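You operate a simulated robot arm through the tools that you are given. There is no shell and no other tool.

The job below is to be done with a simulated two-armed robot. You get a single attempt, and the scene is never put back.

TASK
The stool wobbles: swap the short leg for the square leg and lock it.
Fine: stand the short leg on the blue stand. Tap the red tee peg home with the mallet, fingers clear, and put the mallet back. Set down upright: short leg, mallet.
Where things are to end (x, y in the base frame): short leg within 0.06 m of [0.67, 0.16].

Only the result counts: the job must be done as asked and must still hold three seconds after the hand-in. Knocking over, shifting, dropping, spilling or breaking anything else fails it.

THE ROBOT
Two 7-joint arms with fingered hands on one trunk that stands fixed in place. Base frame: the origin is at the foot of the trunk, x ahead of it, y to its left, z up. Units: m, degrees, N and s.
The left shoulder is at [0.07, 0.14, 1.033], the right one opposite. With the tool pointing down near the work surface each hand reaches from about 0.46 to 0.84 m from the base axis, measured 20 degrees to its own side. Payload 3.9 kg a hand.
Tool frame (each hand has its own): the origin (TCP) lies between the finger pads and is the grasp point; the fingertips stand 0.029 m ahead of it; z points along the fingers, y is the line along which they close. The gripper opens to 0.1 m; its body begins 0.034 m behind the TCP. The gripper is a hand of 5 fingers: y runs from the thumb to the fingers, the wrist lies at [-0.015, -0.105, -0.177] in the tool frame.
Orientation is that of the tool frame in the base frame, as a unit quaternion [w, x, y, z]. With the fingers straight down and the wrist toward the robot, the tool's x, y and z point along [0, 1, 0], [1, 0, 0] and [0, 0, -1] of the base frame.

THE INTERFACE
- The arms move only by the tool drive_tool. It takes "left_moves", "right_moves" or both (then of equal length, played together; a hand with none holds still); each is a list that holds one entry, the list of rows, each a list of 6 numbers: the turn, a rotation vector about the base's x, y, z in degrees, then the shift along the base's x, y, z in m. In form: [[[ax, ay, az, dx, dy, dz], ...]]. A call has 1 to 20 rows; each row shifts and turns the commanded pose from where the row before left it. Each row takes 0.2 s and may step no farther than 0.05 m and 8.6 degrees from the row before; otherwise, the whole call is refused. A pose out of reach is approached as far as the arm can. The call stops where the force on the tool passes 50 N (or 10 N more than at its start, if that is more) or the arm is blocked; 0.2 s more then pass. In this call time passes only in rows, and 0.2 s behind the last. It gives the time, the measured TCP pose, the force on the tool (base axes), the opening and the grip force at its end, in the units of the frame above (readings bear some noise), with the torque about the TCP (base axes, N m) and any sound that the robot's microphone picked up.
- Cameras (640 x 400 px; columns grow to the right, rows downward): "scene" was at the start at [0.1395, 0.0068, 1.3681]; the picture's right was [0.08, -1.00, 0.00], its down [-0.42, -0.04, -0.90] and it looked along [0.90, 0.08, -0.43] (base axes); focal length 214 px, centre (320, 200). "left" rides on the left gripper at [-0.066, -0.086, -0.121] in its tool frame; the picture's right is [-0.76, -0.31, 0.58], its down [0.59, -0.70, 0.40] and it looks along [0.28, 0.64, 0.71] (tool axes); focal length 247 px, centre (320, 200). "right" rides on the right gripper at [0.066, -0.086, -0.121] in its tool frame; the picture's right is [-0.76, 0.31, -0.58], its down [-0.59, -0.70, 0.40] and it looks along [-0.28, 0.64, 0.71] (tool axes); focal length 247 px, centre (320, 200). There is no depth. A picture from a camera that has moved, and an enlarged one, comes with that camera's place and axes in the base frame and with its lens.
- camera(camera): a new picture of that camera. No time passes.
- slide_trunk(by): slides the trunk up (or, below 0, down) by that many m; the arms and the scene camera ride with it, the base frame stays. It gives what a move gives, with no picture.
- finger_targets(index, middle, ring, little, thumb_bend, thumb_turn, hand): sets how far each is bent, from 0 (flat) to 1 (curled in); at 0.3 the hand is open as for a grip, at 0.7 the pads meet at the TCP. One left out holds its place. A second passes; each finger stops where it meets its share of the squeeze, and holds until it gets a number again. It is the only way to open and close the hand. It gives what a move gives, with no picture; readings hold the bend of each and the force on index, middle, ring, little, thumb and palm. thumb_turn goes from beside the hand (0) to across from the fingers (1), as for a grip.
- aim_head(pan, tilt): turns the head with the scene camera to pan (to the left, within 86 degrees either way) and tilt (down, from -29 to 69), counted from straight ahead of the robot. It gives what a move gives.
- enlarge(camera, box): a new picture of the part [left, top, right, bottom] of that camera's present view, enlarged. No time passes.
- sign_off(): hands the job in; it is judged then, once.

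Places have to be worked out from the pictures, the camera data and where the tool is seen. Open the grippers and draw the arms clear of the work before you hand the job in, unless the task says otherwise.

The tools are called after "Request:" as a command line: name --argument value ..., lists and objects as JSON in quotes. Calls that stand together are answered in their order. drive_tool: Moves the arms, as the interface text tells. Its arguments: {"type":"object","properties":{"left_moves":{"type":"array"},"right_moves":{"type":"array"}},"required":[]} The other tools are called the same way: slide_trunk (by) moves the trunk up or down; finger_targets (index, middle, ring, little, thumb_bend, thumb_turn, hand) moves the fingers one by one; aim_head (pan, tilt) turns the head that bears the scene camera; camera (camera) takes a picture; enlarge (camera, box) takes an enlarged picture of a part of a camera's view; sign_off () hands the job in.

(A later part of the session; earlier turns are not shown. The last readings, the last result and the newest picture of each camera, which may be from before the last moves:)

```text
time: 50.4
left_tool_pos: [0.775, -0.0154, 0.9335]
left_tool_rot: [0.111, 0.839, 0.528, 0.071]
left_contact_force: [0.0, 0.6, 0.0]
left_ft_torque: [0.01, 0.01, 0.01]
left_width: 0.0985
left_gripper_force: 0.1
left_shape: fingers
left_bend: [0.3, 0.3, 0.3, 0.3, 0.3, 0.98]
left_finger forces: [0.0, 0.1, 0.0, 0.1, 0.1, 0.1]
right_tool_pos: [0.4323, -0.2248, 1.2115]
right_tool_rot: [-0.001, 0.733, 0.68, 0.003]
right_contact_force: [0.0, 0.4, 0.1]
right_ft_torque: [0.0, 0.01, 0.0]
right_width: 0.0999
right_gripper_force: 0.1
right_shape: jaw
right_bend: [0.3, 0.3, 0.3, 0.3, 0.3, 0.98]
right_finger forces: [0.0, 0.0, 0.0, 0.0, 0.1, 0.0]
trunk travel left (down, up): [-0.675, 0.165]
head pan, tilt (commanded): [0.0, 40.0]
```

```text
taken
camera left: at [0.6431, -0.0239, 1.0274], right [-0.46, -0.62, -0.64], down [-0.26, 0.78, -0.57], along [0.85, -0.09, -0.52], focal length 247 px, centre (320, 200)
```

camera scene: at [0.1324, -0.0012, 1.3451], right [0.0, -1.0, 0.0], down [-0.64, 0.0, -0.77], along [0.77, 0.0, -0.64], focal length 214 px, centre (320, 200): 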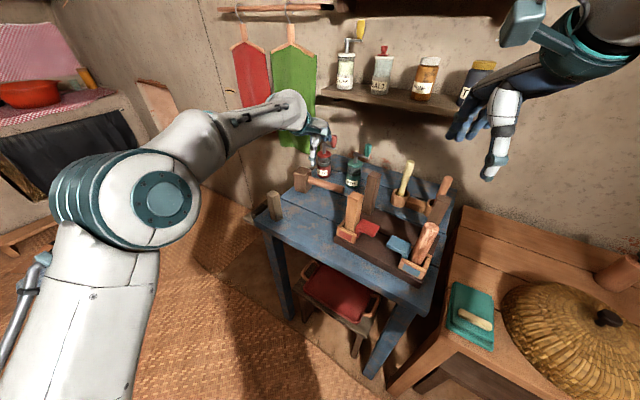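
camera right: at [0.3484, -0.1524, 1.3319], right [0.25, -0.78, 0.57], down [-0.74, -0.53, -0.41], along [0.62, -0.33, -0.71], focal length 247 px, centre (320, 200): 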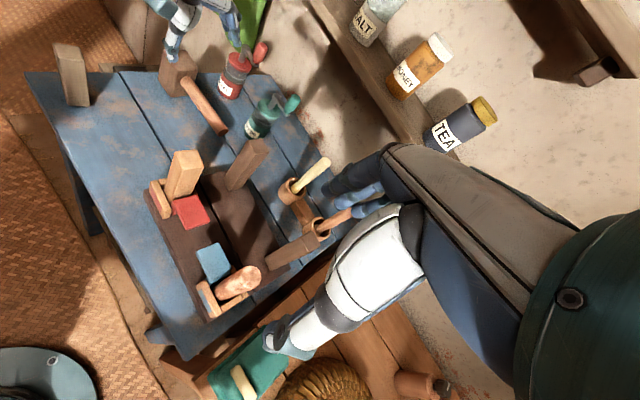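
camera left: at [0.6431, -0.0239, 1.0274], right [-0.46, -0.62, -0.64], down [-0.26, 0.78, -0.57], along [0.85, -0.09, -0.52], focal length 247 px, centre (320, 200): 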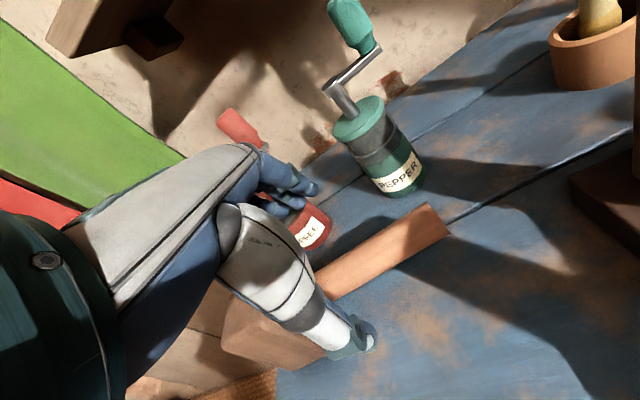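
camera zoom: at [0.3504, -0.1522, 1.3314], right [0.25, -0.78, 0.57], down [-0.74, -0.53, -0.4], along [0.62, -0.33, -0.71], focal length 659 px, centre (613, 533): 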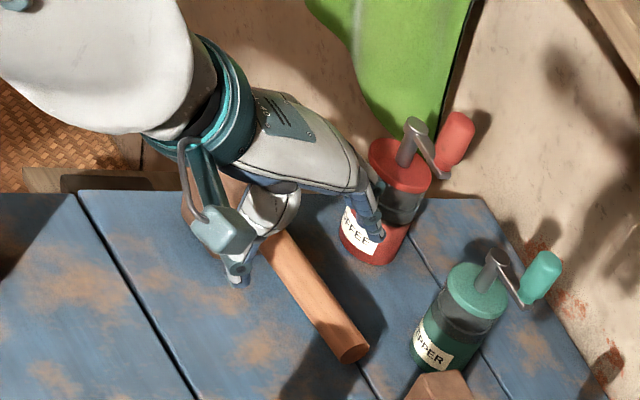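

The thumb is on the near side and the fingers on the far side of the handle, with the TCP ray hitting the handle. I advance the remaining 7.5 cm.

Request:
drive_tool --left_moves '[[[0, 0, 0, 0.006, -0.0032, -0.025], [0, 0, 0, 0.006, -0.0032, -0.025], [0, 0, 0, 0.005, -0.003, -0.02]]]'

Request:
enlarge --camera "scene" --box '[270, 130, 370, 220]'

Request:
enlarge --camera "right" --box '[130, 20, 270, 140]'

Request:
camera --camera "left"

```text
time: 51.2
left_tool_pos: [0.7929, -0.0261, 0.8635]
left_tool_rot: [0.113, 0.838, 0.529, 0.072]
left_contact_force: [0.1, -0.4, 0.7]
left_ft_torque: [0.05, 0.07, 0.03]
left_width: 0.0987
left_gripper_force: 0.0
left_shape: fingers
left_bend: [0.3, 0.3, 0.3, 0.3, 0.3, 0.98]
left_finger forces: [0.0, 0.0, 0.0, 0.0, 1.2, 0.0]
right_tool_pos: [0.4312, -0.2245, 1.2123]
right_tool_rot: [0.0, 0.733, 0.68, 0.003]
right_contact_force: [0.6, -0.3, 0.1]
right_ft_torque: [0.0, 0.03, 0.0]
right_width: 0.1001
right_gripper_force: 0.2
right_shape: jaw
right_bend: [0.3, 0.3, 0.3, 0.3, 0.3, 0.98]
right_finger forces: [0.0, 0.0, 0.0, 0.0, 0.1, 0.1]
trunk travel left (down, up): [-0.675, 0.165]
head pan, tilt (commanded): [0.0, 40.0]
```

```text
4.44 times, centred on (320, 175) of scene
camera zoom: at [0.133, -0.001, 1.3452], right [0.0, -1.0, 0.0], down [-0.64, 0.0, -0.77], along [0.77, 0.0, -0.64], focal length 953 px, centre (320, 311)
```

zoom: 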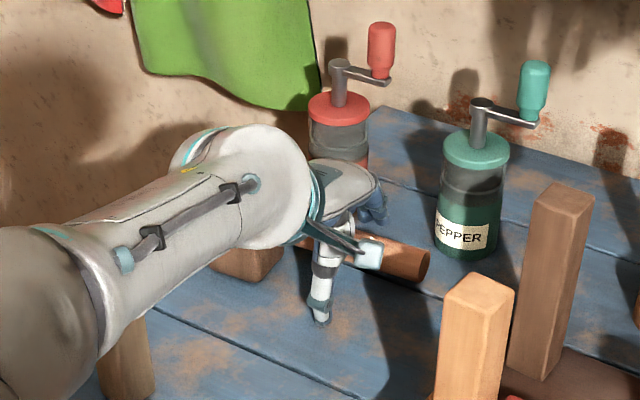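

```text
3.33 times, centred on (200, 80) of right
camera zoom: at [0.349, -0.1522, 1.3318], right [0.25, -0.78, 0.57], down [-0.74, -0.53, -0.4], along [0.62, -0.33, -0.71], focal length 823 px, centre (720, 600)
```

zoom: 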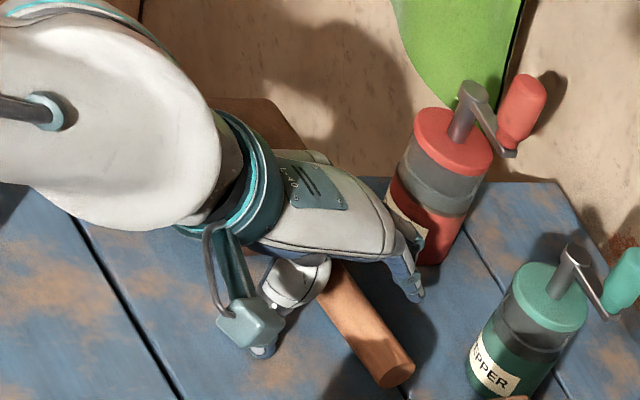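

```text
taken
camera left: at [0.6594, -0.033, 0.9578], right [-0.46, -0.62, -0.64], down [-0.26, 0.78, -0.57], along [0.85, -0.09, -0.52], focal length 247 px, centre (320, 200)
```

left: 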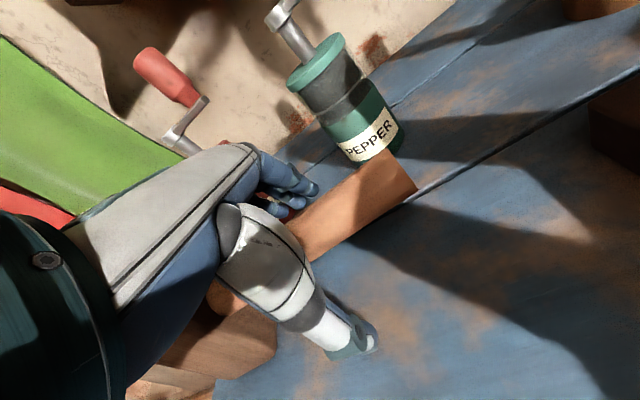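

The thumb tip reads 1.2 N, probably brushing the table, and the forearm passes near the short leg. I check the short leg and raise the hand 4 mm before closing.

Request:
drive_tool --left_moves '[[[0, 0, 0, -0.001, 0, 0.004]]]'

Request:
enlarge --camera "scene" --box '[225, 150, 345, 250]'

Request:
camera --camera "scene"

```text
time: 51.6
left_tool_pos: [0.7902, -0.0253, 0.8677]
left_tool_rot: [0.111, 0.839, 0.528, 0.071]
left_contact_force: [0.6, 0.7, 0.4]
left_ft_torque: [0.01, 0.0, 0.0]
left_width: 0.0988
left_gripper_force: 0.0
left_shape: fingers
left_bend: [0.3, 0.3, 0.3, 0.3, 0.3, 0.98]
left_finger forces: [0.1, 0.0, 0.1, 0.0, 0.0, 0.0]
right_tool_pos: [0.4311, -0.2251, 1.2115]
right_tool_rot: [-0.001, 0.733, 0.68, 0.003]
right_contact_force: [-0.9, 0.7, 0.0]
right_ft_torque: [-0.01, -0.01, 0.03]
right_width: 0.0999
right_gripper_force: 0.1
right_shape: jaw
right_bend: [0.3, 0.3, 0.3, 0.3, 0.3, 0.98]
right_finger forces: [0.1, 0.1, 0.1, 0.1, 0.1, 0.0]
trunk travel left (down, up): [-0.675, 0.165]
head pan, tilt (commanded): [0.0, 40.0]
```

```text
4.00 times, centred on (285, 200) of scene
camera zoom: at [0.1326, -0.001, 1.3451], right [0.0, -1.0, 0.0], down [-0.64, 0.0, -0.77], along [0.77, 0.0, -0.64], focal length 858 px, centre (460, 200)
```

zoom: 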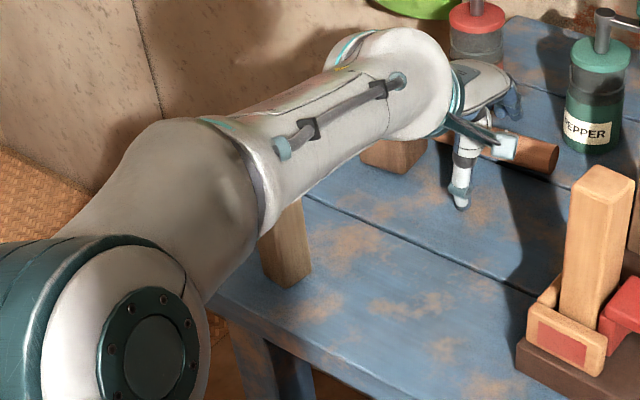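

```text
taken
camera scene: at [0.1326, -0.001, 1.3451], right [0.0, -1.0, 0.0], down [-0.64, 0.0, -0.77], along [0.77, 0.0, -0.64], focal length 214 px, centre (320, 200)
```

scene: 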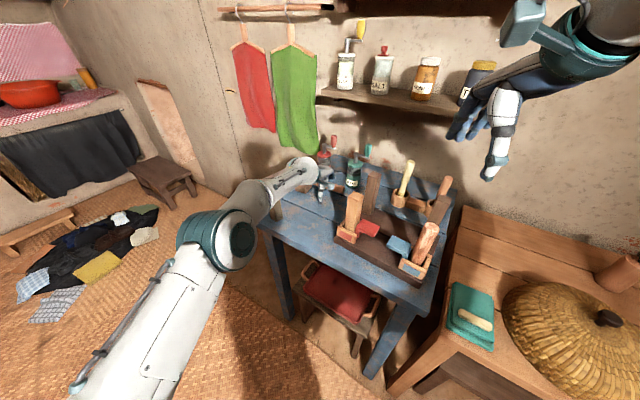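

The short leg is unmoved and the forearm clears it. I close all the fingers and the thumb around the handle.

Request:
finger_targets --hand "left" --index 0.8 --middle 0.8 --ring 0.8 --little 0.8 --thumb_bend 0.8

Request:
enlarge --camera "scene" --box '[270, 130, 370, 220]'

Request:
enlarge --camera "right" --box '[130, 20, 270, 140]'

Request:
camera --camera "left"

```text
time: 52.6
left_tool_pos: [0.7901, -0.0248, 0.8675]
left_tool_rot: [0.111, 0.839, 0.528, 0.071]
left_contact_force: [-0.9, 1.0, -1.9]
left_ft_torque: [-0.07, 0.01, 0.03]
left_width: 0.0003
left_gripper_force: 3.5
left_shape: fingers
left_bend: [0.78, 0.8, 0.8, 0.8, 0.74, 0.95]
left_finger forces: [2.2, 0.3, 0.1, 1.7, 3.2, 0.0]
right_tool_pos: [0.4307, -0.224, 1.2123]
right_tool_rot: [0.0, 0.733, 0.68, 0.003]
right_contact_force: [0.3, 0.4, 0.2]
right_ft_torque: [-0.02, 0.02, 0.03]
right_width: 0.0998
right_gripper_force: 0.0
right_shape: jaw
right_bend: [0.3, 0.3, 0.3, 0.3, 0.3, 0.98]
right_finger forces: [0.1, 0.0, 0.0, 0.1, 0.0, 0.0]
trunk travel left (down, up): [-0.675, 0.165]
head pan, tilt (commanded): [0.0, 40.0]
```

```text
4.44 times, centred on (320, 175) of scene
camera zoom: at [0.1331, -0.0009, 1.3451], right [0.0, -1.0, 0.0], down [-0.64, 0.0, -0.77], along [0.77, 0.0, -0.64], focal length 953 px, centre (320, 311)
```

zoom: 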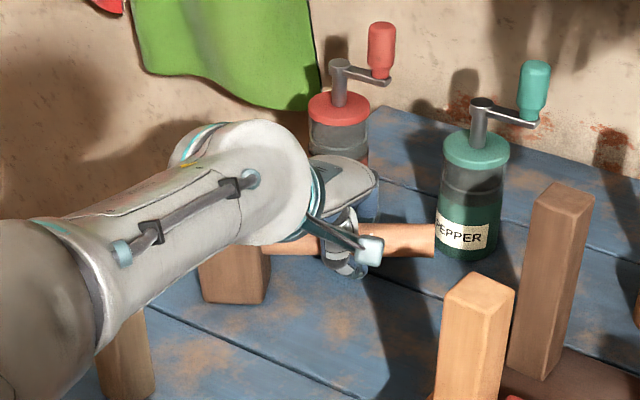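

```text
3.33 times, centred on (200, 80) of right
camera zoom: at [0.3491, -0.1521, 1.3317], right [0.25, -0.78, 0.57], down [-0.74, -0.53, -0.4], along [0.62, -0.33, -0.71], focal length 823 px, centre (720, 600)
```

zoom: 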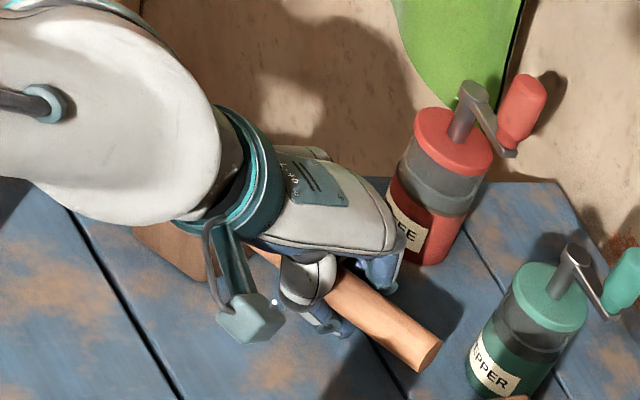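

```text
taken
camera left: at [0.6584, -0.0329, 0.9614], right [-0.46, -0.62, -0.64], down [-0.26, 0.78, -0.57], along [0.85, -0.09, -0.52], focal length 247 px, centre (320, 200)
```

left: 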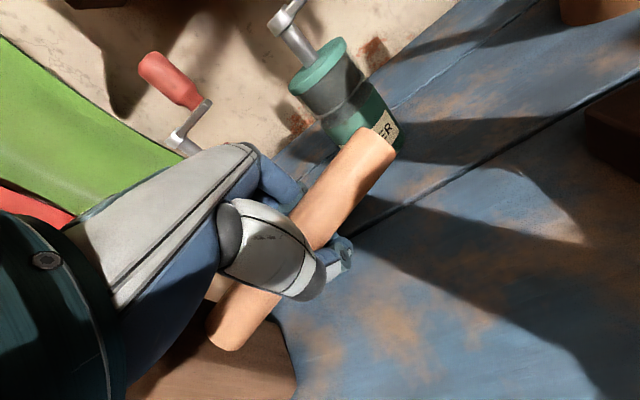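

On closing, the mallet swivelled to lie along y and the fingers closed beneath the handle, so it is caged against the palm and its end is near the pepper jar. I look closely before doing anything else.

Request:
enlarge --camera "scene" --box '[285, 150, 375, 210]'

Request:
enlarge --camera "left" --box '[190, 80, 430, 360]'

Request:
enlarge --camera "right" --box '[150, 50, 270, 150]'

```text
6.67 times, centred on (330, 180) of scene
camera zoom: at [0.1331, -0.0009, 1.3451], right [0.0, -1.0, 0.0], down [-0.64, 0.0, -0.77], along [0.77, 0.0, -0.64], focal length 1430 px, centre (253, 333)
```

zoom: 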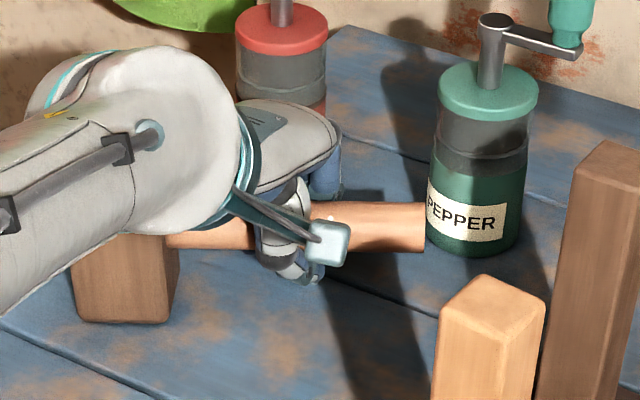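

```text
1.43 times, centred on (310, 220) of left
camera zoom: at [0.6584, -0.0329, 0.9614], right [-0.46, -0.62, -0.64], down [-0.26, 0.78, -0.57], along [0.85, -0.09, -0.52], focal length 353 px, centre (334, 171)
```

zoom: 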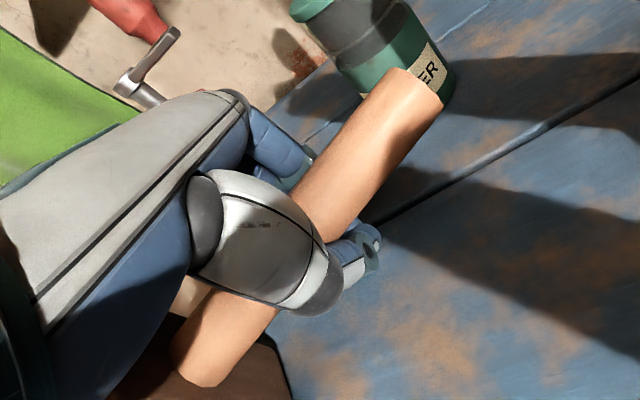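

```text
4.00 times, centred on (210, 100) of right
camera zoom: at [0.3491, -0.1521, 1.3317], right [0.25, -0.78, 0.57], down [-0.74, -0.53, -0.4], along [0.62, -0.33, -0.71], focal length 988 px, centre (760, 600)
```

zoom: 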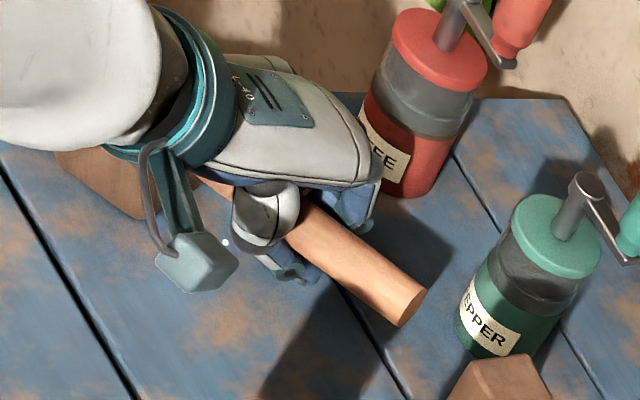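

The gap to the pepper jar is still about 5 cm and the head stands flat on the table. The fingers cage the handle from below against the palm, which suits tapping, so I tighten the curl for a firm power grip.

Request:
finger_targets --hand "left" --index 0.95 --middle 0.95 --ring 0.95 --little 0.95 --thumb_bend 0.9

Request:
enlarge --camera "scene" --box '[285, 150, 375, 210]'

Request:
enlarge --camera "right" --box '[150, 50, 270, 150]'

Request:
enlarge --camera "left" --box '[190, 80, 430, 360]'

```text
time: 53.6
left_tool_pos: [0.7906, -0.0258, 0.8683]
left_tool_rot: [0.112, 0.839, 0.527, 0.072]
left_contact_force: [0.1, -0.3, -2.4]
left_ft_torque: [-0.22, -0.06, -0.01]
left_width: 0.0001
left_gripper_force: 10.0
left_shape: fingers
left_bend: [0.87, 0.95, 0.94, 0.94, 0.79, 0.94]
left_finger forces: [0.0, 0.1, 5.1, 5.6, 4.6, 3.4]
right_tool_pos: [0.4306, -0.2244, 1.2117]
right_tool_rot: [-0.001, 0.733, 0.68, 0.004]
right_contact_force: [0.9, 0.3, -0.3]
right_ft_torque: [0.01, 0.01, 0.04]
right_width: 0.0999
right_gripper_force: 0.1
right_shape: jaw
right_bend: [0.3, 0.3, 0.3, 0.3, 0.3, 0.98]
right_finger forces: [0.1, 0.0, 0.0, 0.1, 0.0, 0.1]
trunk travel left (down, up): [-0.675, 0.165]
head pan, tilt (commanded): [0.0, 40.0]
```

```text
6.67 times, centred on (330, 180) of scene
camera zoom: at [0.1333, -0.0009, 1.345], right [0.0, -1.0, 0.0], down [-0.64, 0.0, -0.77], along [0.77, 0.0, -0.64], focal length 1430 px, centre (253, 333)
```

zoom: 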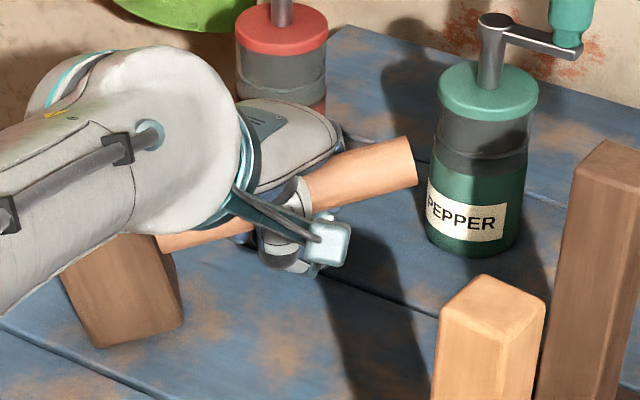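

```text
4.00 times, centred on (210, 100) of right
camera zoom: at [0.3493, -0.1521, 1.3317], right [0.25, -0.78, 0.57], down [-0.74, -0.53, -0.4], along [0.62, -0.33, -0.71], focal length 988 px, centre (760, 600)
```

zoom: 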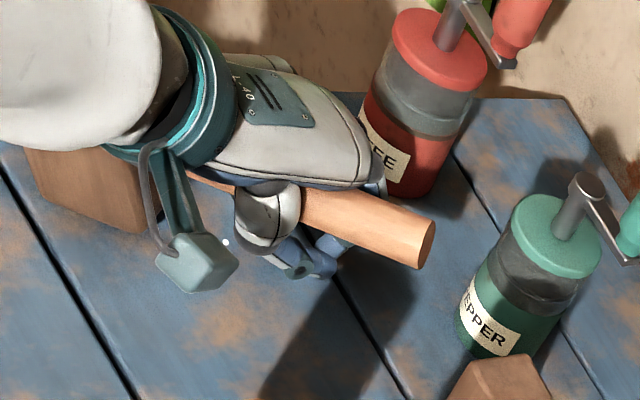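

```text
1.43 times, centred on (310, 220) of left
camera zoom: at [0.6586, -0.033, 0.9614], right [-0.46, -0.62, -0.64], down [-0.26, 0.78, -0.57], along [0.85, -0.09, -0.52], focal length 353 px, centre (334, 171)
```

zoom: 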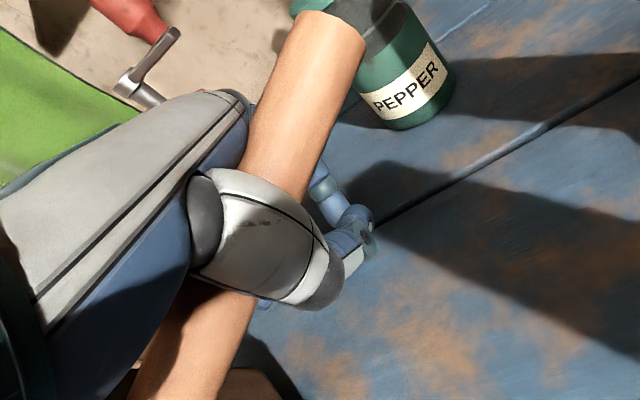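

With tightening, ring, little, thumb and palm all load the handle (about 5 N each), but the mallet is tipped with its handle end up by about 15–20°. The grip is firm, so I lift slightly to see whether it holds rigidly, and will level it with the wrist afterwards.

Request:
drive_tool --left_moves '[[[0, 0, 0, 0, 0, 0.01], [0, 0, 0, 0, 0, 0.015], [0, 0, 0, 0, 0, 0.02]]]'

Request:
enlarge --camera "scene" --box '[275, 130, 375, 210]'

Request:
enlarge --camera "right" --box '[130, 20, 270, 140]'

Request:
enlarge --camera "left" --box '[150, 80, 430, 380]'

```text
time: 54.4
left_tool_pos: [0.7899, -0.0259, 0.9135]
left_tool_rot: [0.111, 0.839, 0.528, 0.071]
left_contact_force: [-0.2, 0.2, -1.8]
left_ft_torque: [-0.18, -0.04, -0.01]
left_width: 0.0
left_gripper_force: 9.6
left_shape: fingers
left_bend: [0.89, 0.95, 0.94, 0.94, 0.81, 0.94]
left_finger forces: [0.1, 0.1, 5.0, 5.6, 5.1, 3.8]
right_tool_pos: [0.4294, -0.2237, 1.2128]
right_tool_rot: [-0.001, 0.734, 0.68, 0.004]
right_contact_force: [0.0, 0.8, 0.9]
right_ft_torque: [0.01, -0.02, 0.0]
right_width: 0.0999
right_gripper_force: 0.1
right_shape: jaw
right_bend: [0.3, 0.3, 0.3, 0.3, 0.3, 0.98]
right_finger forces: [0.0, 0.1, 0.1, 0.0, 0.1, 0.1]
trunk travel left (down, up): [-0.675, 0.165]
head pan, tilt (commanded): [0.0, 40.0]
```

```text
5.00 times, centred on (325, 170) of scene
camera zoom: at [0.1327, -0.0009, 1.3451], right [0.0, -1.0, 0.0], down [-0.64, 0.0, -0.77], along [0.77, 0.0, -0.64], focal length 1072 px, centre (295, 350)
```

zoom: 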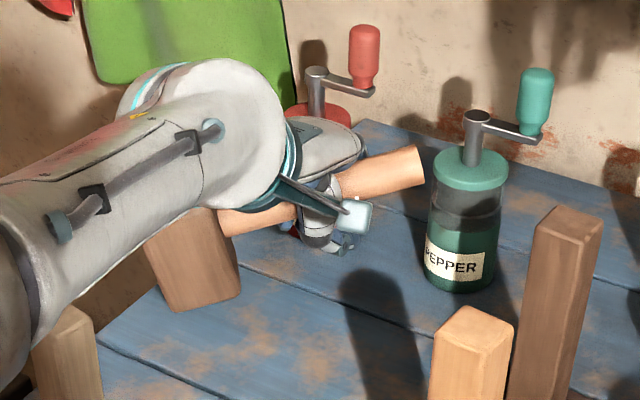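

```text
3.33 times, centred on (200, 80) of right
camera zoom: at [0.3487, -0.1521, 1.3318], right [0.25, -0.78, 0.57], down [-0.74, -0.53, -0.4], along [0.62, -0.33, -0.71], focal length 823 px, centre (720, 600)
```

zoom: 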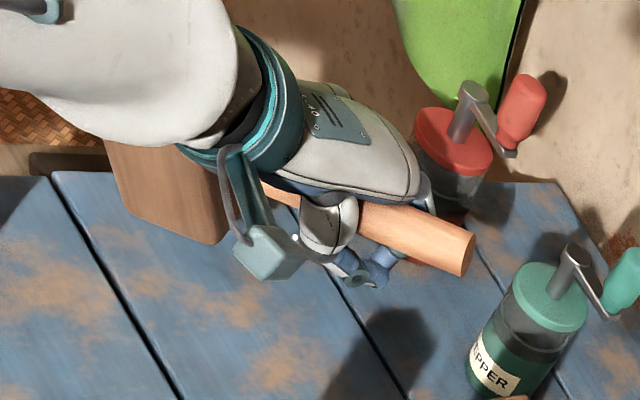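

```text
1.33 times, centred on (290, 230) of left
camera zoom: at [0.6584, -0.0337, 1.0073], right [-0.46, -0.62, -0.64], down [-0.26, 0.78, -0.57], along [0.85, -0.09, -0.52], focal length 329 px, centre (360, 160)
```

zoom: 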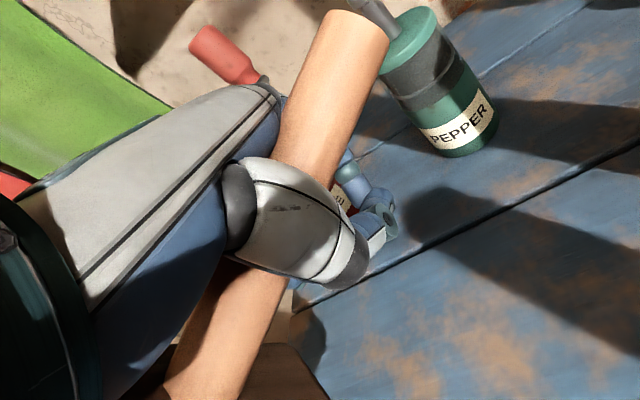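

The mallet (about 0.2 kg) is held rigidly in the power grip. I raise it and draw it back into open space to measure its orientation.

Request:
drive_tool --left_moves '[[[0, 0, 0, -0.005, 0.002, 0.03], [0, 0, 0, -0.015, 0.002, 0.035], [0, 0, 0, -0.02, 0.002, 0.035], [0, 0, 0, -0.025, 0.002, 0.035], [0, 0, 0, -0.03, 0.002, 0.03], [0, 0, 0, -0.03, 0.0, 0.02]]]'

Request:
camera --camera "scene"

Request:
camera --camera "right"

Request:
enlarge --camera "left" --box '[150, 60, 450, 400]'

```text
time: 55.8
left_tool_pos: [0.6632, -0.0143, 1.0972]
left_tool_rot: [0.112, 0.839, 0.527, 0.072]
left_contact_force: [0.2, 0.2, -2.1]
left_ft_torque: [-0.18, -0.08, 0.04]
left_width: 0.0
left_gripper_force: 9.4
left_shape: fingers
left_bend: [0.9, 0.95, 0.94, 0.94, 0.81, 0.94]
left_finger forces: [0.0, 0.1, 4.9, 5.4, 5.2, 3.7]
right_tool_pos: [0.4272, -0.225, 1.213]
right_tool_rot: [0.0, 0.733, 0.68, 0.004]
right_contact_force: [0.5, -0.5, 0.2]
right_ft_torque: [0.01, -0.02, 0.0]
right_width: 0.0997
right_gripper_force: 0.0
right_shape: jaw
right_bend: [0.3, 0.3, 0.3, 0.3, 0.3, 0.98]
right_finger forces: [0.0, 0.1, 0.1, 0.1, 0.0, 0.0]
trunk travel left (down, up): [-0.675, 0.165]
head pan, tilt (commanded): [0.0, 40.0]
```

```text
taken
camera scene: at [0.1313, -0.0009, 1.3452], right [0.0, -1.0, 0.0], down [-0.64, 0.0, -0.77], along [0.77, 0.0, -0.64], focal length 214 px, centre (320, 200)
```

scene: 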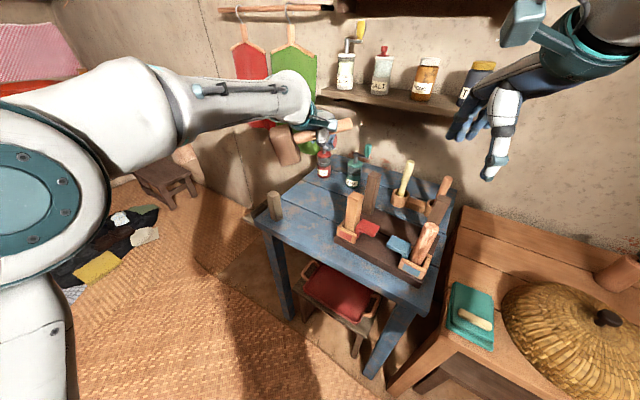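

```text
taken
camera right: at [0.3473, -0.1521, 1.3323], right [0.25, -0.78, 0.57], down [-0.74, -0.53, -0.41], along [0.62, -0.33, -0.71], focal length 247 px, centre (320, 200)
```

right: 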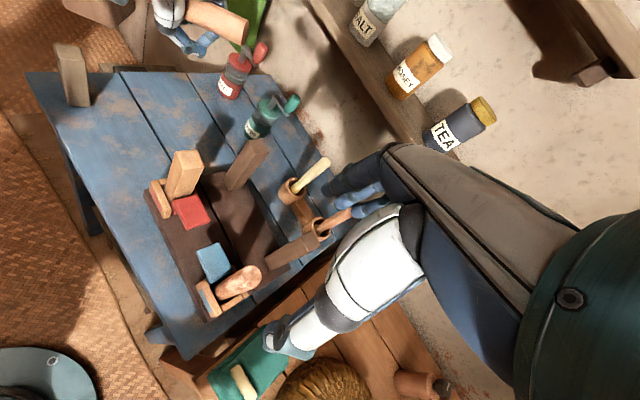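

```text
1.18 times, centred on (300, 230) of left
camera zoom: at [0.5303, -0.023, 1.1915], right [-0.46, -0.62, -0.64], down [-0.26, 0.78, -0.57], along [0.85, -0.09, -0.52], focal length 291 px, centre (344, 165)
```

zoom: 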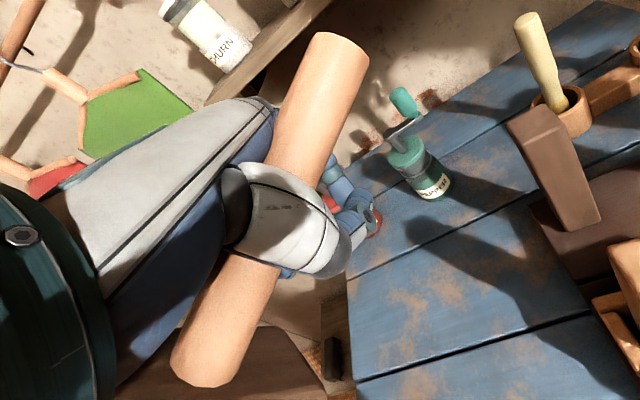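

Before bringing the mallet over, I need the right hand out of the workspace, so I move it out to the right, turning it outward.

Request:
drive_tool --right_moves '[[[0, 0, -5.5, 0.004, -0.0325, -0.005], [0, 0, -5.5, 0.004, -0.0325, -0.005], [0, 0, -5.5, 0.004, -0.0325, -0.005], [0, 0, -5.5, 0.004, -0.0325, -0.005], [0, 0, -5.5, 0.004, -0.0325, -0.005], [0, 0, -5.5, 0.004, -0.0325, -0.005]]]'

Request:
camera --camera "right"

Request:
enlarge --camera "scene" --box '[240, 80, 400, 200]'

```text
time: 57.2
left_tool_pos: [0.6652, -0.0152, 1.0974]
left_tool_rot: [0.112, 0.839, 0.527, 0.072]
left_contact_force: [0.0, -0.7, -1.9]
left_ft_torque: [-0.22, -0.06, 0.0]
left_width: 0.0
left_gripper_force: 9.8
left_shape: fingers
left_bend: [0.9, 0.95, 0.94, 0.94, 0.81, 0.94]
left_finger forces: [0.0, 0.1, 5.1, 5.7, 5.2, 3.6]
right_tool_pos: [0.4636, -0.4071, 1.1721]
right_tool_rot: [-0.001, 0.896, 0.444, 0.001]
right_contact_force: [1.1, -0.1, -0.1]
right_ft_torque: [-0.01, -0.01, -0.03]
right_width: 0.0999
right_gripper_force: 0.0
right_shape: jaw
right_bend: [0.3, 0.3, 0.3, 0.3, 0.3, 0.98]
right_finger forces: [0.0, 0.1, 0.0, 0.1, 0.0, 0.1]
right hand out of reach, approached as far as the arm can: row 1, 2, 3, 4, 6
trunk travel left (down, up): [-0.675, 0.165]
head pan, tilt (commanded): [0.0, 40.0]
```

```text
taken
camera right: at [0.4349, -0.3014, 1.2919], right [-0.21, -0.79, 0.58], down [-0.92, -0.04, -0.4], along [0.34, -0.61, -0.71], focal length 247 px, centre (320, 200)
```

right: 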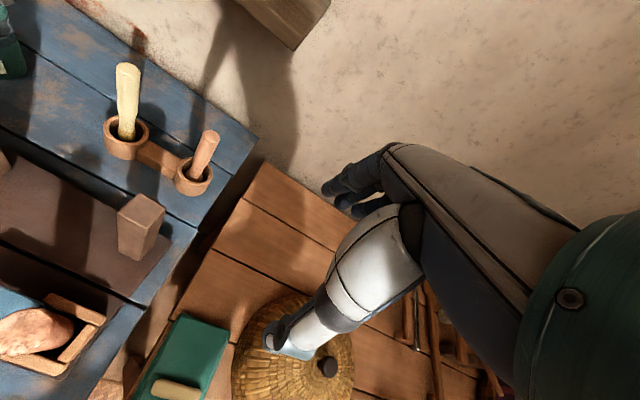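

```text
3.33 times, centred on (320, 140) of scene
camera zoom: at [0.1334, -0.0018, 1.345], right [0.0, -1.0, 0.0], down [-0.64, 0.0, -0.77], along [0.77, 0.0, -0.64], focal length 715 px, centre (320, 400)
```

zoom: 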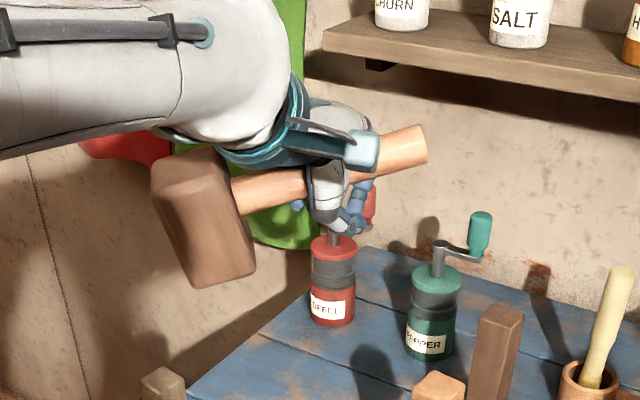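

The right hand is clear at (0.46, −0.41, 1.17). Now I zoom on the mallet in the air to work out its tilt.

Request:
enlarge --camera "scene" --box '[262, 105, 352, 175]'

Request:
camera --camera "left"

```text
5.71 times, centred on (307, 140) of scene
camera zoom: at [0.1334, -0.0018, 1.345], right [0.0, -1.0, 0.0], down [-0.64, 0.0, -0.77], along [0.77, 0.0, -0.64], focal length 1226 px, centre (394, 543)
```

zoom: 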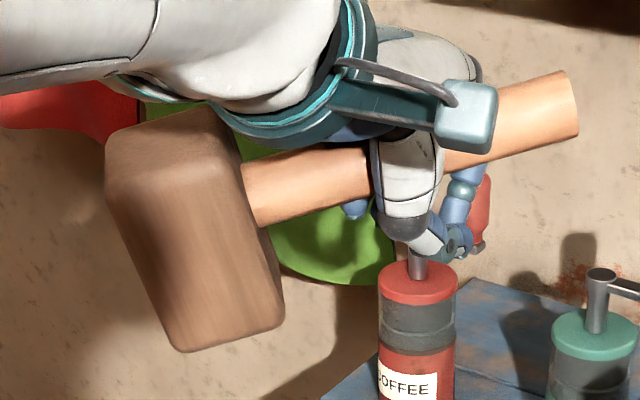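

```text
taken
camera left: at [0.5326, -0.0238, 1.1905], right [-0.46, -0.62, -0.64], down [-0.26, 0.78, -0.57], along [0.85, -0.09, -0.52], focal length 247 px, centre (320, 200)
```

left: 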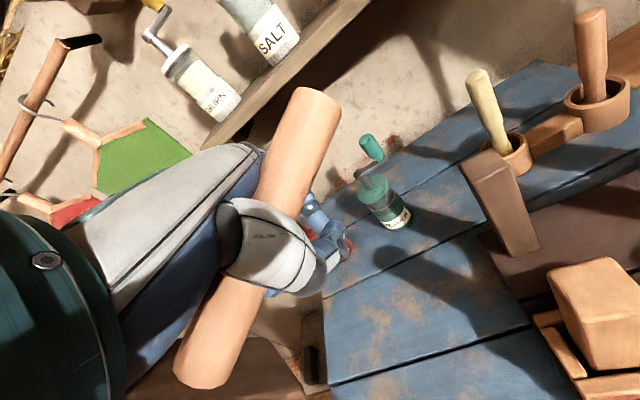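

From the hand camera, the handle lies at (−0.75, 0.66, −0.03) in the tool frame, so the mallet has its end about 11° up at azimuth −76°, with no roll. Before approaching the peg I re-measure the plate and leg positions from the scene camera.

Request:
enlarge --camera "scene" --box '[330, 180, 450, 285]'

Request:
enlarge --camera "scene" --box '[335, 185, 385, 250]'

```text
3.81 times, centred on (390, 232) of scene
camera zoom: at [0.1334, -0.0018, 1.345], right [0.0, -1.0, 0.0], down [-0.64, 0.0, -0.77], along [0.77, 0.0, -0.64], focal length 817 px, centre (53, 76)
```

zoom: 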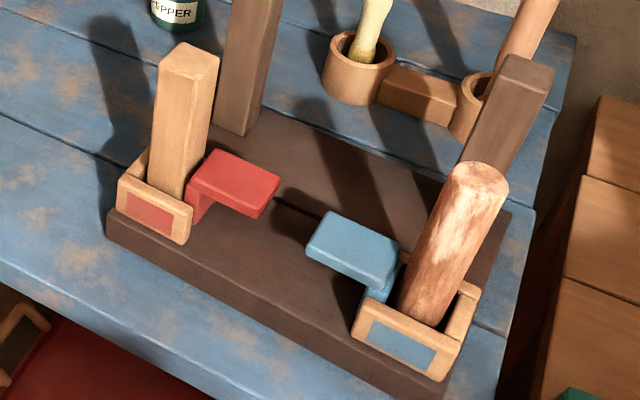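

```text
6.15 times, centred on (360, 218) of scene
camera zoom: at [0.1334, -0.0018, 1.345], right [0.0, -1.0, 0.0], down [-0.64, 0.0, -0.77], along [0.77, 0.0, -0.64], focal length 1320 px, centre (74, 92)
```

zoom: 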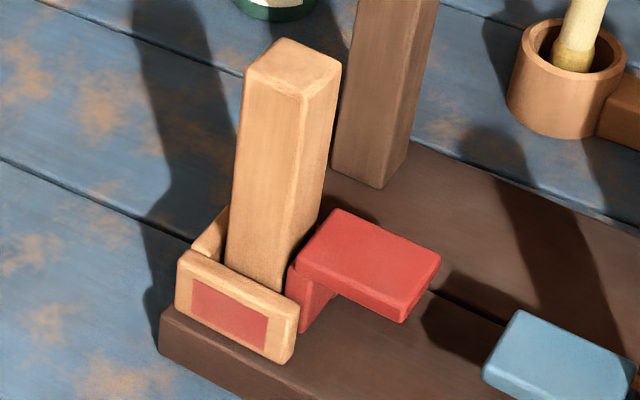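

The plate top is now at about 0.907 with centre ≈(0.5385, −0.133), and the square leg leans lightly against the blade. I first move the right hand further right, then carry the mallet over the stool at safe height with a +14° yaw so its handle will pass between the far legs.

Request:
drive_tool --right_moves '[[[0, 0, -3, 0.01, -0.027, -0.015], [0, 0, -3, 0.01, -0.027, -0.015], [0, 0, -3, 0.01, -0.027, -0.015]]]'

Request:
drive_tool --left_moves '[[[0, 0, 4.6, -0.01, -0.0381, 0.002], [0, 0, 4.6, -0.01, -0.0381, 0.002], [0, 0, 4.6, -0.01, -0.0381, 0], [0, 0, 0, -0.01, -0.0381, 0]]]'

Request:
camera --camera "scene"

Request:
camera --camera "left"

Request:
camera --camera "right"

```text
time: 58.0
left_tool_pos: [0.6651, -0.0141, 1.0968]
left_tool_rot: [0.111, 0.839, 0.528, 0.071]
left_contact_force: [0.9, -0.3, -2.9]
left_ft_torque: [-0.22, -0.08, 0.01]
left_width: 0.0001
left_gripper_force: 9.9
left_shape: fingers
left_bend: [0.9, 0.95, 0.94, 0.94, 0.81, 0.94]
left_finger forces: [0.1, 0.0, 5.0, 5.7, 5.1, 3.7]
right_tool_pos: [0.4935, -0.4883, 1.1257]
right_tool_rot: [-0.001, 0.927, 0.375, 0.001]
right_contact_force: [0.1, -0.6, 0.4]
right_ft_torque: [0.0, -0.01, 0.03]
right_width: 0.1
right_gripper_force: 0.1
right_shape: jaw
right_bend: [0.3, 0.3, 0.3, 0.3, 0.3, 0.98]
right_finger forces: [0.1, 0.0, 0.1, 0.1, 0.0, 0.0]
trunk travel left (down, up): [-0.675, 0.165]
head pan, tilt (commanded): [0.0, 40.0]
```

```text
time: 59.2
left_tool_pos: [0.6436, -0.131, 1.1325]
left_tool_rot: [0.131, 0.749, 0.646, 0.064]
left_contact_force: [0.3, 0.9, -1.9]
left_ft_torque: [-0.2, -0.12, -0.01]
left_width: 0.0
left_gripper_force: 9.1
left_shape: fingers
left_bend: [0.9, 0.95, 0.94, 0.94, 0.81, 0.94]
left_finger forces: [0.0, 0.0, 4.8, 5.7, 4.6, 3.0]
right_tool_pos: [0.4935, -0.4867, 1.1268]
right_tool_rot: [0.001, 0.927, 0.375, 0.0]
right_contact_force: [-0.7, 0.2, 0.0]
right_ft_torque: [0.0, -0.01, -0.02]
right_width: 0.0999
right_gripper_force: 0.0
right_shape: jaw
right_bend: [0.3, 0.3, 0.3, 0.3, 0.3, 0.98]
right_finger forces: [0.0, 0.1, 0.0, 0.1, 0.0, 0.0]
trunk travel left (down, up): [-0.675, 0.165]
head pan, tilt (commanded): [0.0, 40.0]
stopped in row 4 (left hand): the arm was blocked; the commanded pose is now the measured one
```

```text
taken
camera scene: at [0.133, 0.0007, 1.3451], right [0.0, -1.0, 0.0], down [-0.64, 0.0, -0.77], along [0.77, 0.0, -0.64], focal length 214 px, centre (320, 200)
```

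scene: 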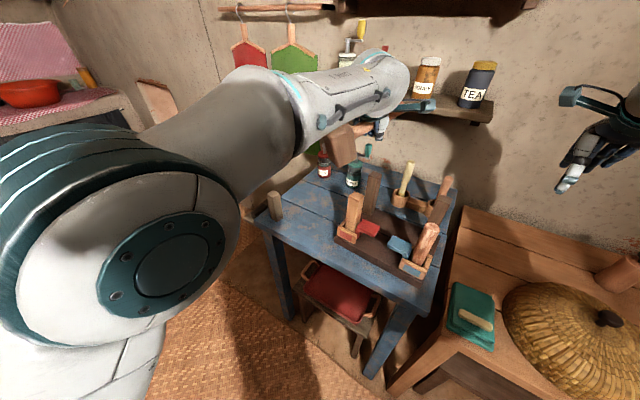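

```text
taken
camera left: at [0.5179, -0.1707, 1.2283], right [-0.26, -0.77, -0.58], down [-0.47, 0.63, -0.62], along [0.84, 0.11, -0.52], focal length 247 px, centre (320, 200)
```

left: 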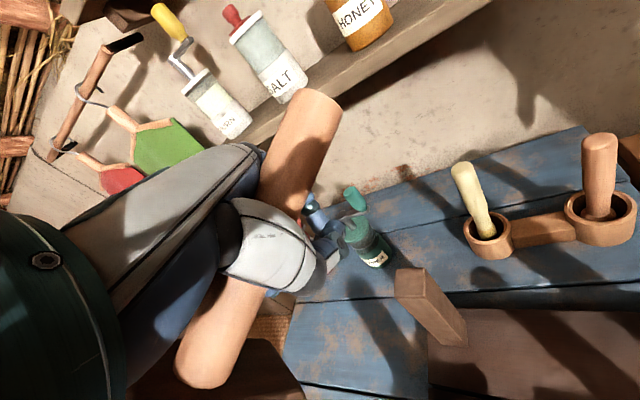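

```text
taken
camera right: at [0.4802, -0.3776, 1.2473], right [-0.33, -0.75, 0.58], down [-0.91, 0.1, -0.4], along [0.24, -0.66, -0.71], focal length 247 px, centre (320, 200)
```

right: 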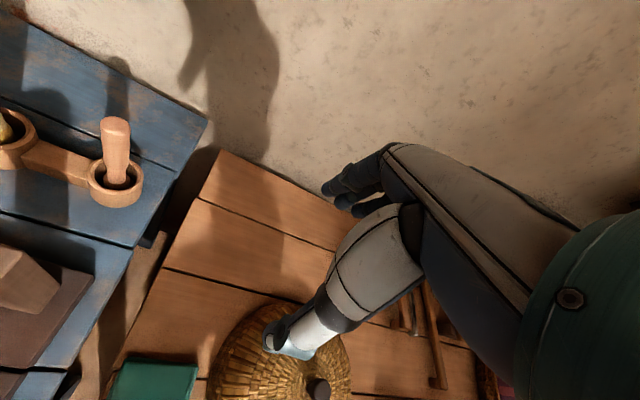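

The left arm was blocked while crossing, most likely its raised elbow near the head. Raising the trunk lets the hands work lower relative to the shoulders, so I lift the trunk 0.15 m and then lower the left hand back to the same height.

Request:
slide_trunk --by 0.15

Request:
drive_tool --left_moves '[[[0, 0, 0, 0.0, 0.005, -0.04], [0, 0, 0, 0.0, 0.005, -0.04], [0, 0, 0, 0, 0.0, -0.04], [0, 0, 0, 0, 0, -0.04]]]'

Request:
camera --camera "scene"

Request:
camera --camera "left"

```text
time: 60.9
left_tool_pos: [0.6432, -0.1327, 1.2807]
left_tool_rot: [0.131, 0.749, 0.646, 0.065]
left_contact_force: [0.3, 0.6, -2.7]
left_ft_torque: [-0.16, -0.14, 0.03]
left_width: 0.0
left_gripper_force: 9.4
left_shape: fingers
left_bend: [0.9, 0.95, 0.94, 0.94, 0.81, 0.94]
left_finger forces: [0.0, 0.0, 5.0, 5.6, 4.6, 3.3]
right_tool_pos: [0.494, -0.4874, 1.277]
right_tool_rot: [0.0, 0.927, 0.375, 0.0]
right_contact_force: [-0.5, -0.2, 1.0]
right_ft_torque: [0.0, -0.03, -0.01]
right_width: 0.0999
right_gripper_force: 0.1
right_shape: jaw
right_bend: [0.3, 0.3, 0.3, 0.3, 0.3, 0.98]
right_finger forces: [0.0, 0.0, 0.1, 0.0, 0.1, 0.0]
trunk travel left (down, up): [-0.825, 0.015]
head pan, tilt (commanded): [0.0, 40.0]
```

```text
time: 62.1
left_tool_pos: [0.6558, -0.1044, 1.1609]
left_tool_rot: [0.169, 0.728, 0.663, 0.048]
left_contact_force: [-0.3, 0.5, -2.5]
left_ft_torque: [-0.14, -0.17, -0.02]
left_width: 0.0
left_gripper_force: 9.1
left_shape: fingers
left_bend: [0.9, 0.95, 0.94, 0.94, 0.81, 0.94]
left_finger forces: [0.0, 0.0, 4.9, 5.5, 4.4, 3.0]
right_tool_pos: [0.4927, -0.487, 1.2771]
right_tool_rot: [0.0, 0.927, 0.375, 0.001]
right_contact_force: [0.0, -0.9, -1.2]
right_ft_torque: [-0.03, -0.02, 0.0]
right_width: 0.0999
right_gripper_force: 0.2
right_shape: jaw
right_bend: [0.3, 0.3, 0.3, 0.3, 0.3, 0.98]
right_finger forces: [0.0, 0.0, 0.1, 0.1, 0.1, 0.0]
trunk travel left (down, up): [-0.825, 0.015]
head pan, tilt (commanded): [0.0, 40.0]
stopped in row 4 (left hand): the arm was blocked; the commanded pose is now the measured one
```

```text
taken
camera scene: at [0.1326, -0.0011, 1.4951], right [0.0, -1.0, 0.0], down [-0.64, 0.0, -0.77], along [0.77, 0.0, -0.64], focal length 214 px, centre (320, 200)
```

scene: 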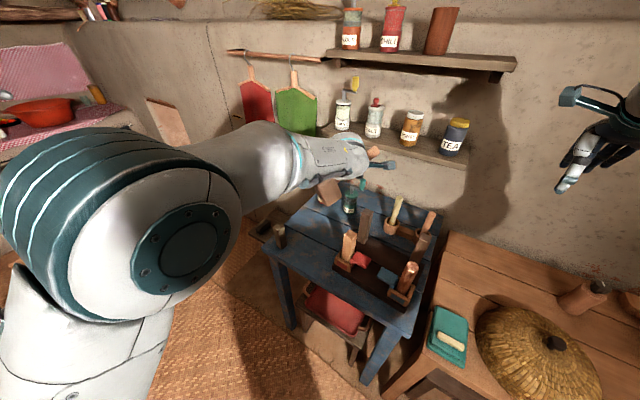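

```text
taken
camera left: at [0.5315, -0.1391, 1.2579], right [-0.21, -0.83, -0.52], down [-0.48, 0.55, -0.68], along [0.85, 0.11, -0.51], focal length 247 px, centre (320, 200)
```

left: 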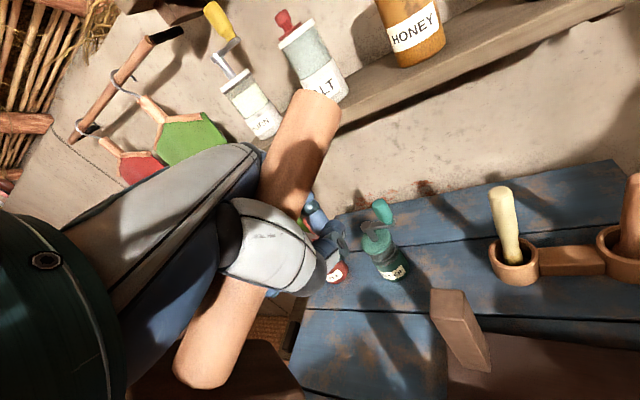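

The arm blocks again when crossing to the right with this forward-pointing hand, so that approach direction is poor. Turning the hand so it points to the right (yaw about −100° or more) lets the forearm come from the left, with the handle then pointing toward the robot. I test that turn in free space.

Request:
drive_tool --left_moves '[[[0, 0, -8, -0.01, 0.03, 0.0], [0, 0, -8, -0.01, 0.03, 0.0], [0, 0, -8, -0.015, 0.02, 0.0], [0, 0, -8, -0.015, 0.01, 0.0], [0, 0, -8, -0.015, 0, 0], [0, 0, -8, -0.015, 0, 0]]]'

Request:
camera --camera "scene"

Request:
camera --camera "left"

```text
time: 63.5
left_tool_pos: [0.5757, -0.0154, 1.1589]
left_tool_rot: [0.172, 0.936, 0.306, -0.023]
left_contact_force: [0.0, 0.2, -3.0]
left_ft_torque: [-0.24, 0.07, -0.02]
left_width: 0.0
left_gripper_force: 8.1
left_shape: fingers
left_bend: [0.9, 0.95, 0.94, 0.94, 0.81, 0.94]
left_finger forces: [0.1, 0.0, 4.9, 5.5, 3.9, 2.8]
right_tool_pos: [0.4931, -0.4869, 1.2763]
right_tool_rot: [0.0, 0.927, 0.374, 0.0]
right_contact_force: [-0.2, 0.1, -0.2]
right_ft_torque: [0.02, -0.01, 0.04]
right_width: 0.0998
right_gripper_force: 0.0
right_shape: jaw
right_bend: [0.3, 0.3, 0.3, 0.3, 0.3, 0.98]
right_finger forces: [0.0, 0.0, 0.0, 0.0, 0.1, 0.1]
trunk travel left (down, up): [-0.825, 0.015]
head pan, tilt (commanded): [0.0, 40.0]
```

```text
taken
camera scene: at [0.1336, -0.0004, 1.495], right [0.0, -1.0, 0.0], down [-0.64, 0.0, -0.77], along [0.77, 0.0, -0.64], focal length 214 px, centre (320, 200)
```

scene: 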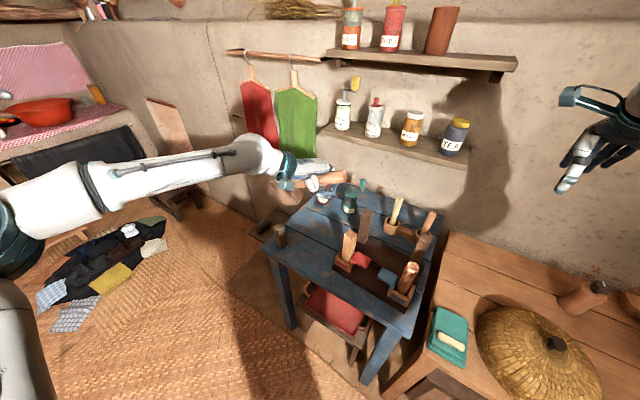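

```text
taken
camera left: at [0.4649, 0.0544, 1.2553], right [-0.76, -0.39, -0.53], down [0.1, 0.73, -0.68], along [0.65, -0.56, -0.51], focal length 247 px, centre (320, 200)
```

left: 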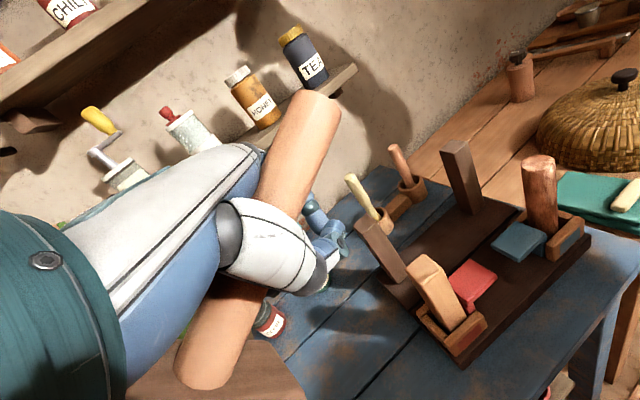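

The arm moves freely this way; yaw is now about −52°. I continue turning toward −100° and beyond while shifting back.

Request:
drive_tool --left_moves '[[[0, 0, -8, -0.015, 0.0, 0.0], [0, 0, -8, -0.015, 0.0, 0.0], [0, 0, -8, -0.015, 0.0, 0.0], [0, 0, -8, -0.015, 0.0, 0.0], [0, 0, -8, -0.015, 0, 0], [0, 0, -8, -0.015, 0, 0]]]'

Request:
camera --camera "scene"

Request:
camera --camera "left"

```text
time: 64.9
left_tool_pos: [0.4854, -0.0159, 1.1582]
left_tool_rot: [0.147, 0.98, -0.101, -0.09]
left_contact_force: [0.3, -0.3, -3.5]
left_ft_torque: [-0.14, 0.19, -0.01]
left_width: 0.0
left_gripper_force: 8.9
left_shape: fingers
left_bend: [0.9, 0.95, 0.94, 0.94, 0.81, 0.94]
left_finger forces: [0.0, 0.0, 5.1, 5.5, 3.9, 2.7]
right_tool_pos: [0.4932, -0.4878, 1.2768]
right_tool_rot: [0.0, 0.927, 0.374, -0.001]
right_contact_force: [0.0, 1.2, 0.0]
right_ft_torque: [-0.04, 0.0, -0.01]
right_width: 0.0995
right_gripper_force: 0.0
right_shape: jaw
right_bend: [0.3, 0.3, 0.3, 0.3, 0.3, 0.98]
right_finger forces: [0.1, 0.0, 0.0, 0.0, 0.0, 0.0]
trunk travel left (down, up): [-0.825, 0.015]
head pan, tilt (commanded): [0.0, 40.0]
```

```text
taken
camera scene: at [0.1333, -0.0016, 1.4951], right [0.0, -1.0, 0.0], down [-0.64, 0.0, -0.77], along [0.77, 0.0, -0.64], focal length 214 px, centre (320, 200)
```

scene: 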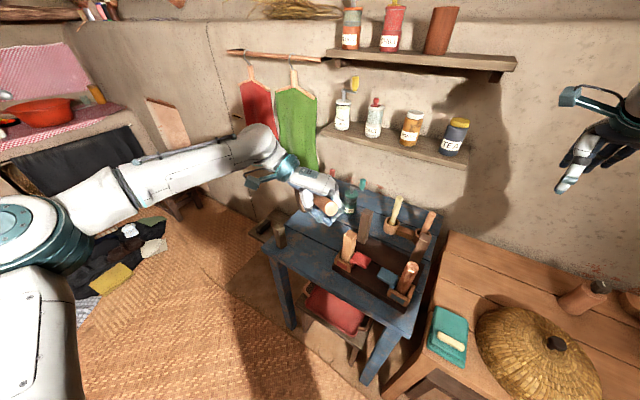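

```text
taken
camera left: at [0.4619, 0.1134, 1.2552], right [-0.8, 0.3, -0.53], down [0.61, 0.42, -0.68], along [0.01, -0.86, -0.51], focal length 247 px, centre (320, 200)
```

left: 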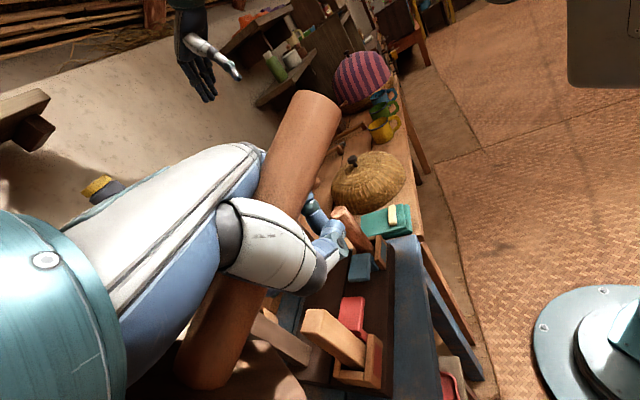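

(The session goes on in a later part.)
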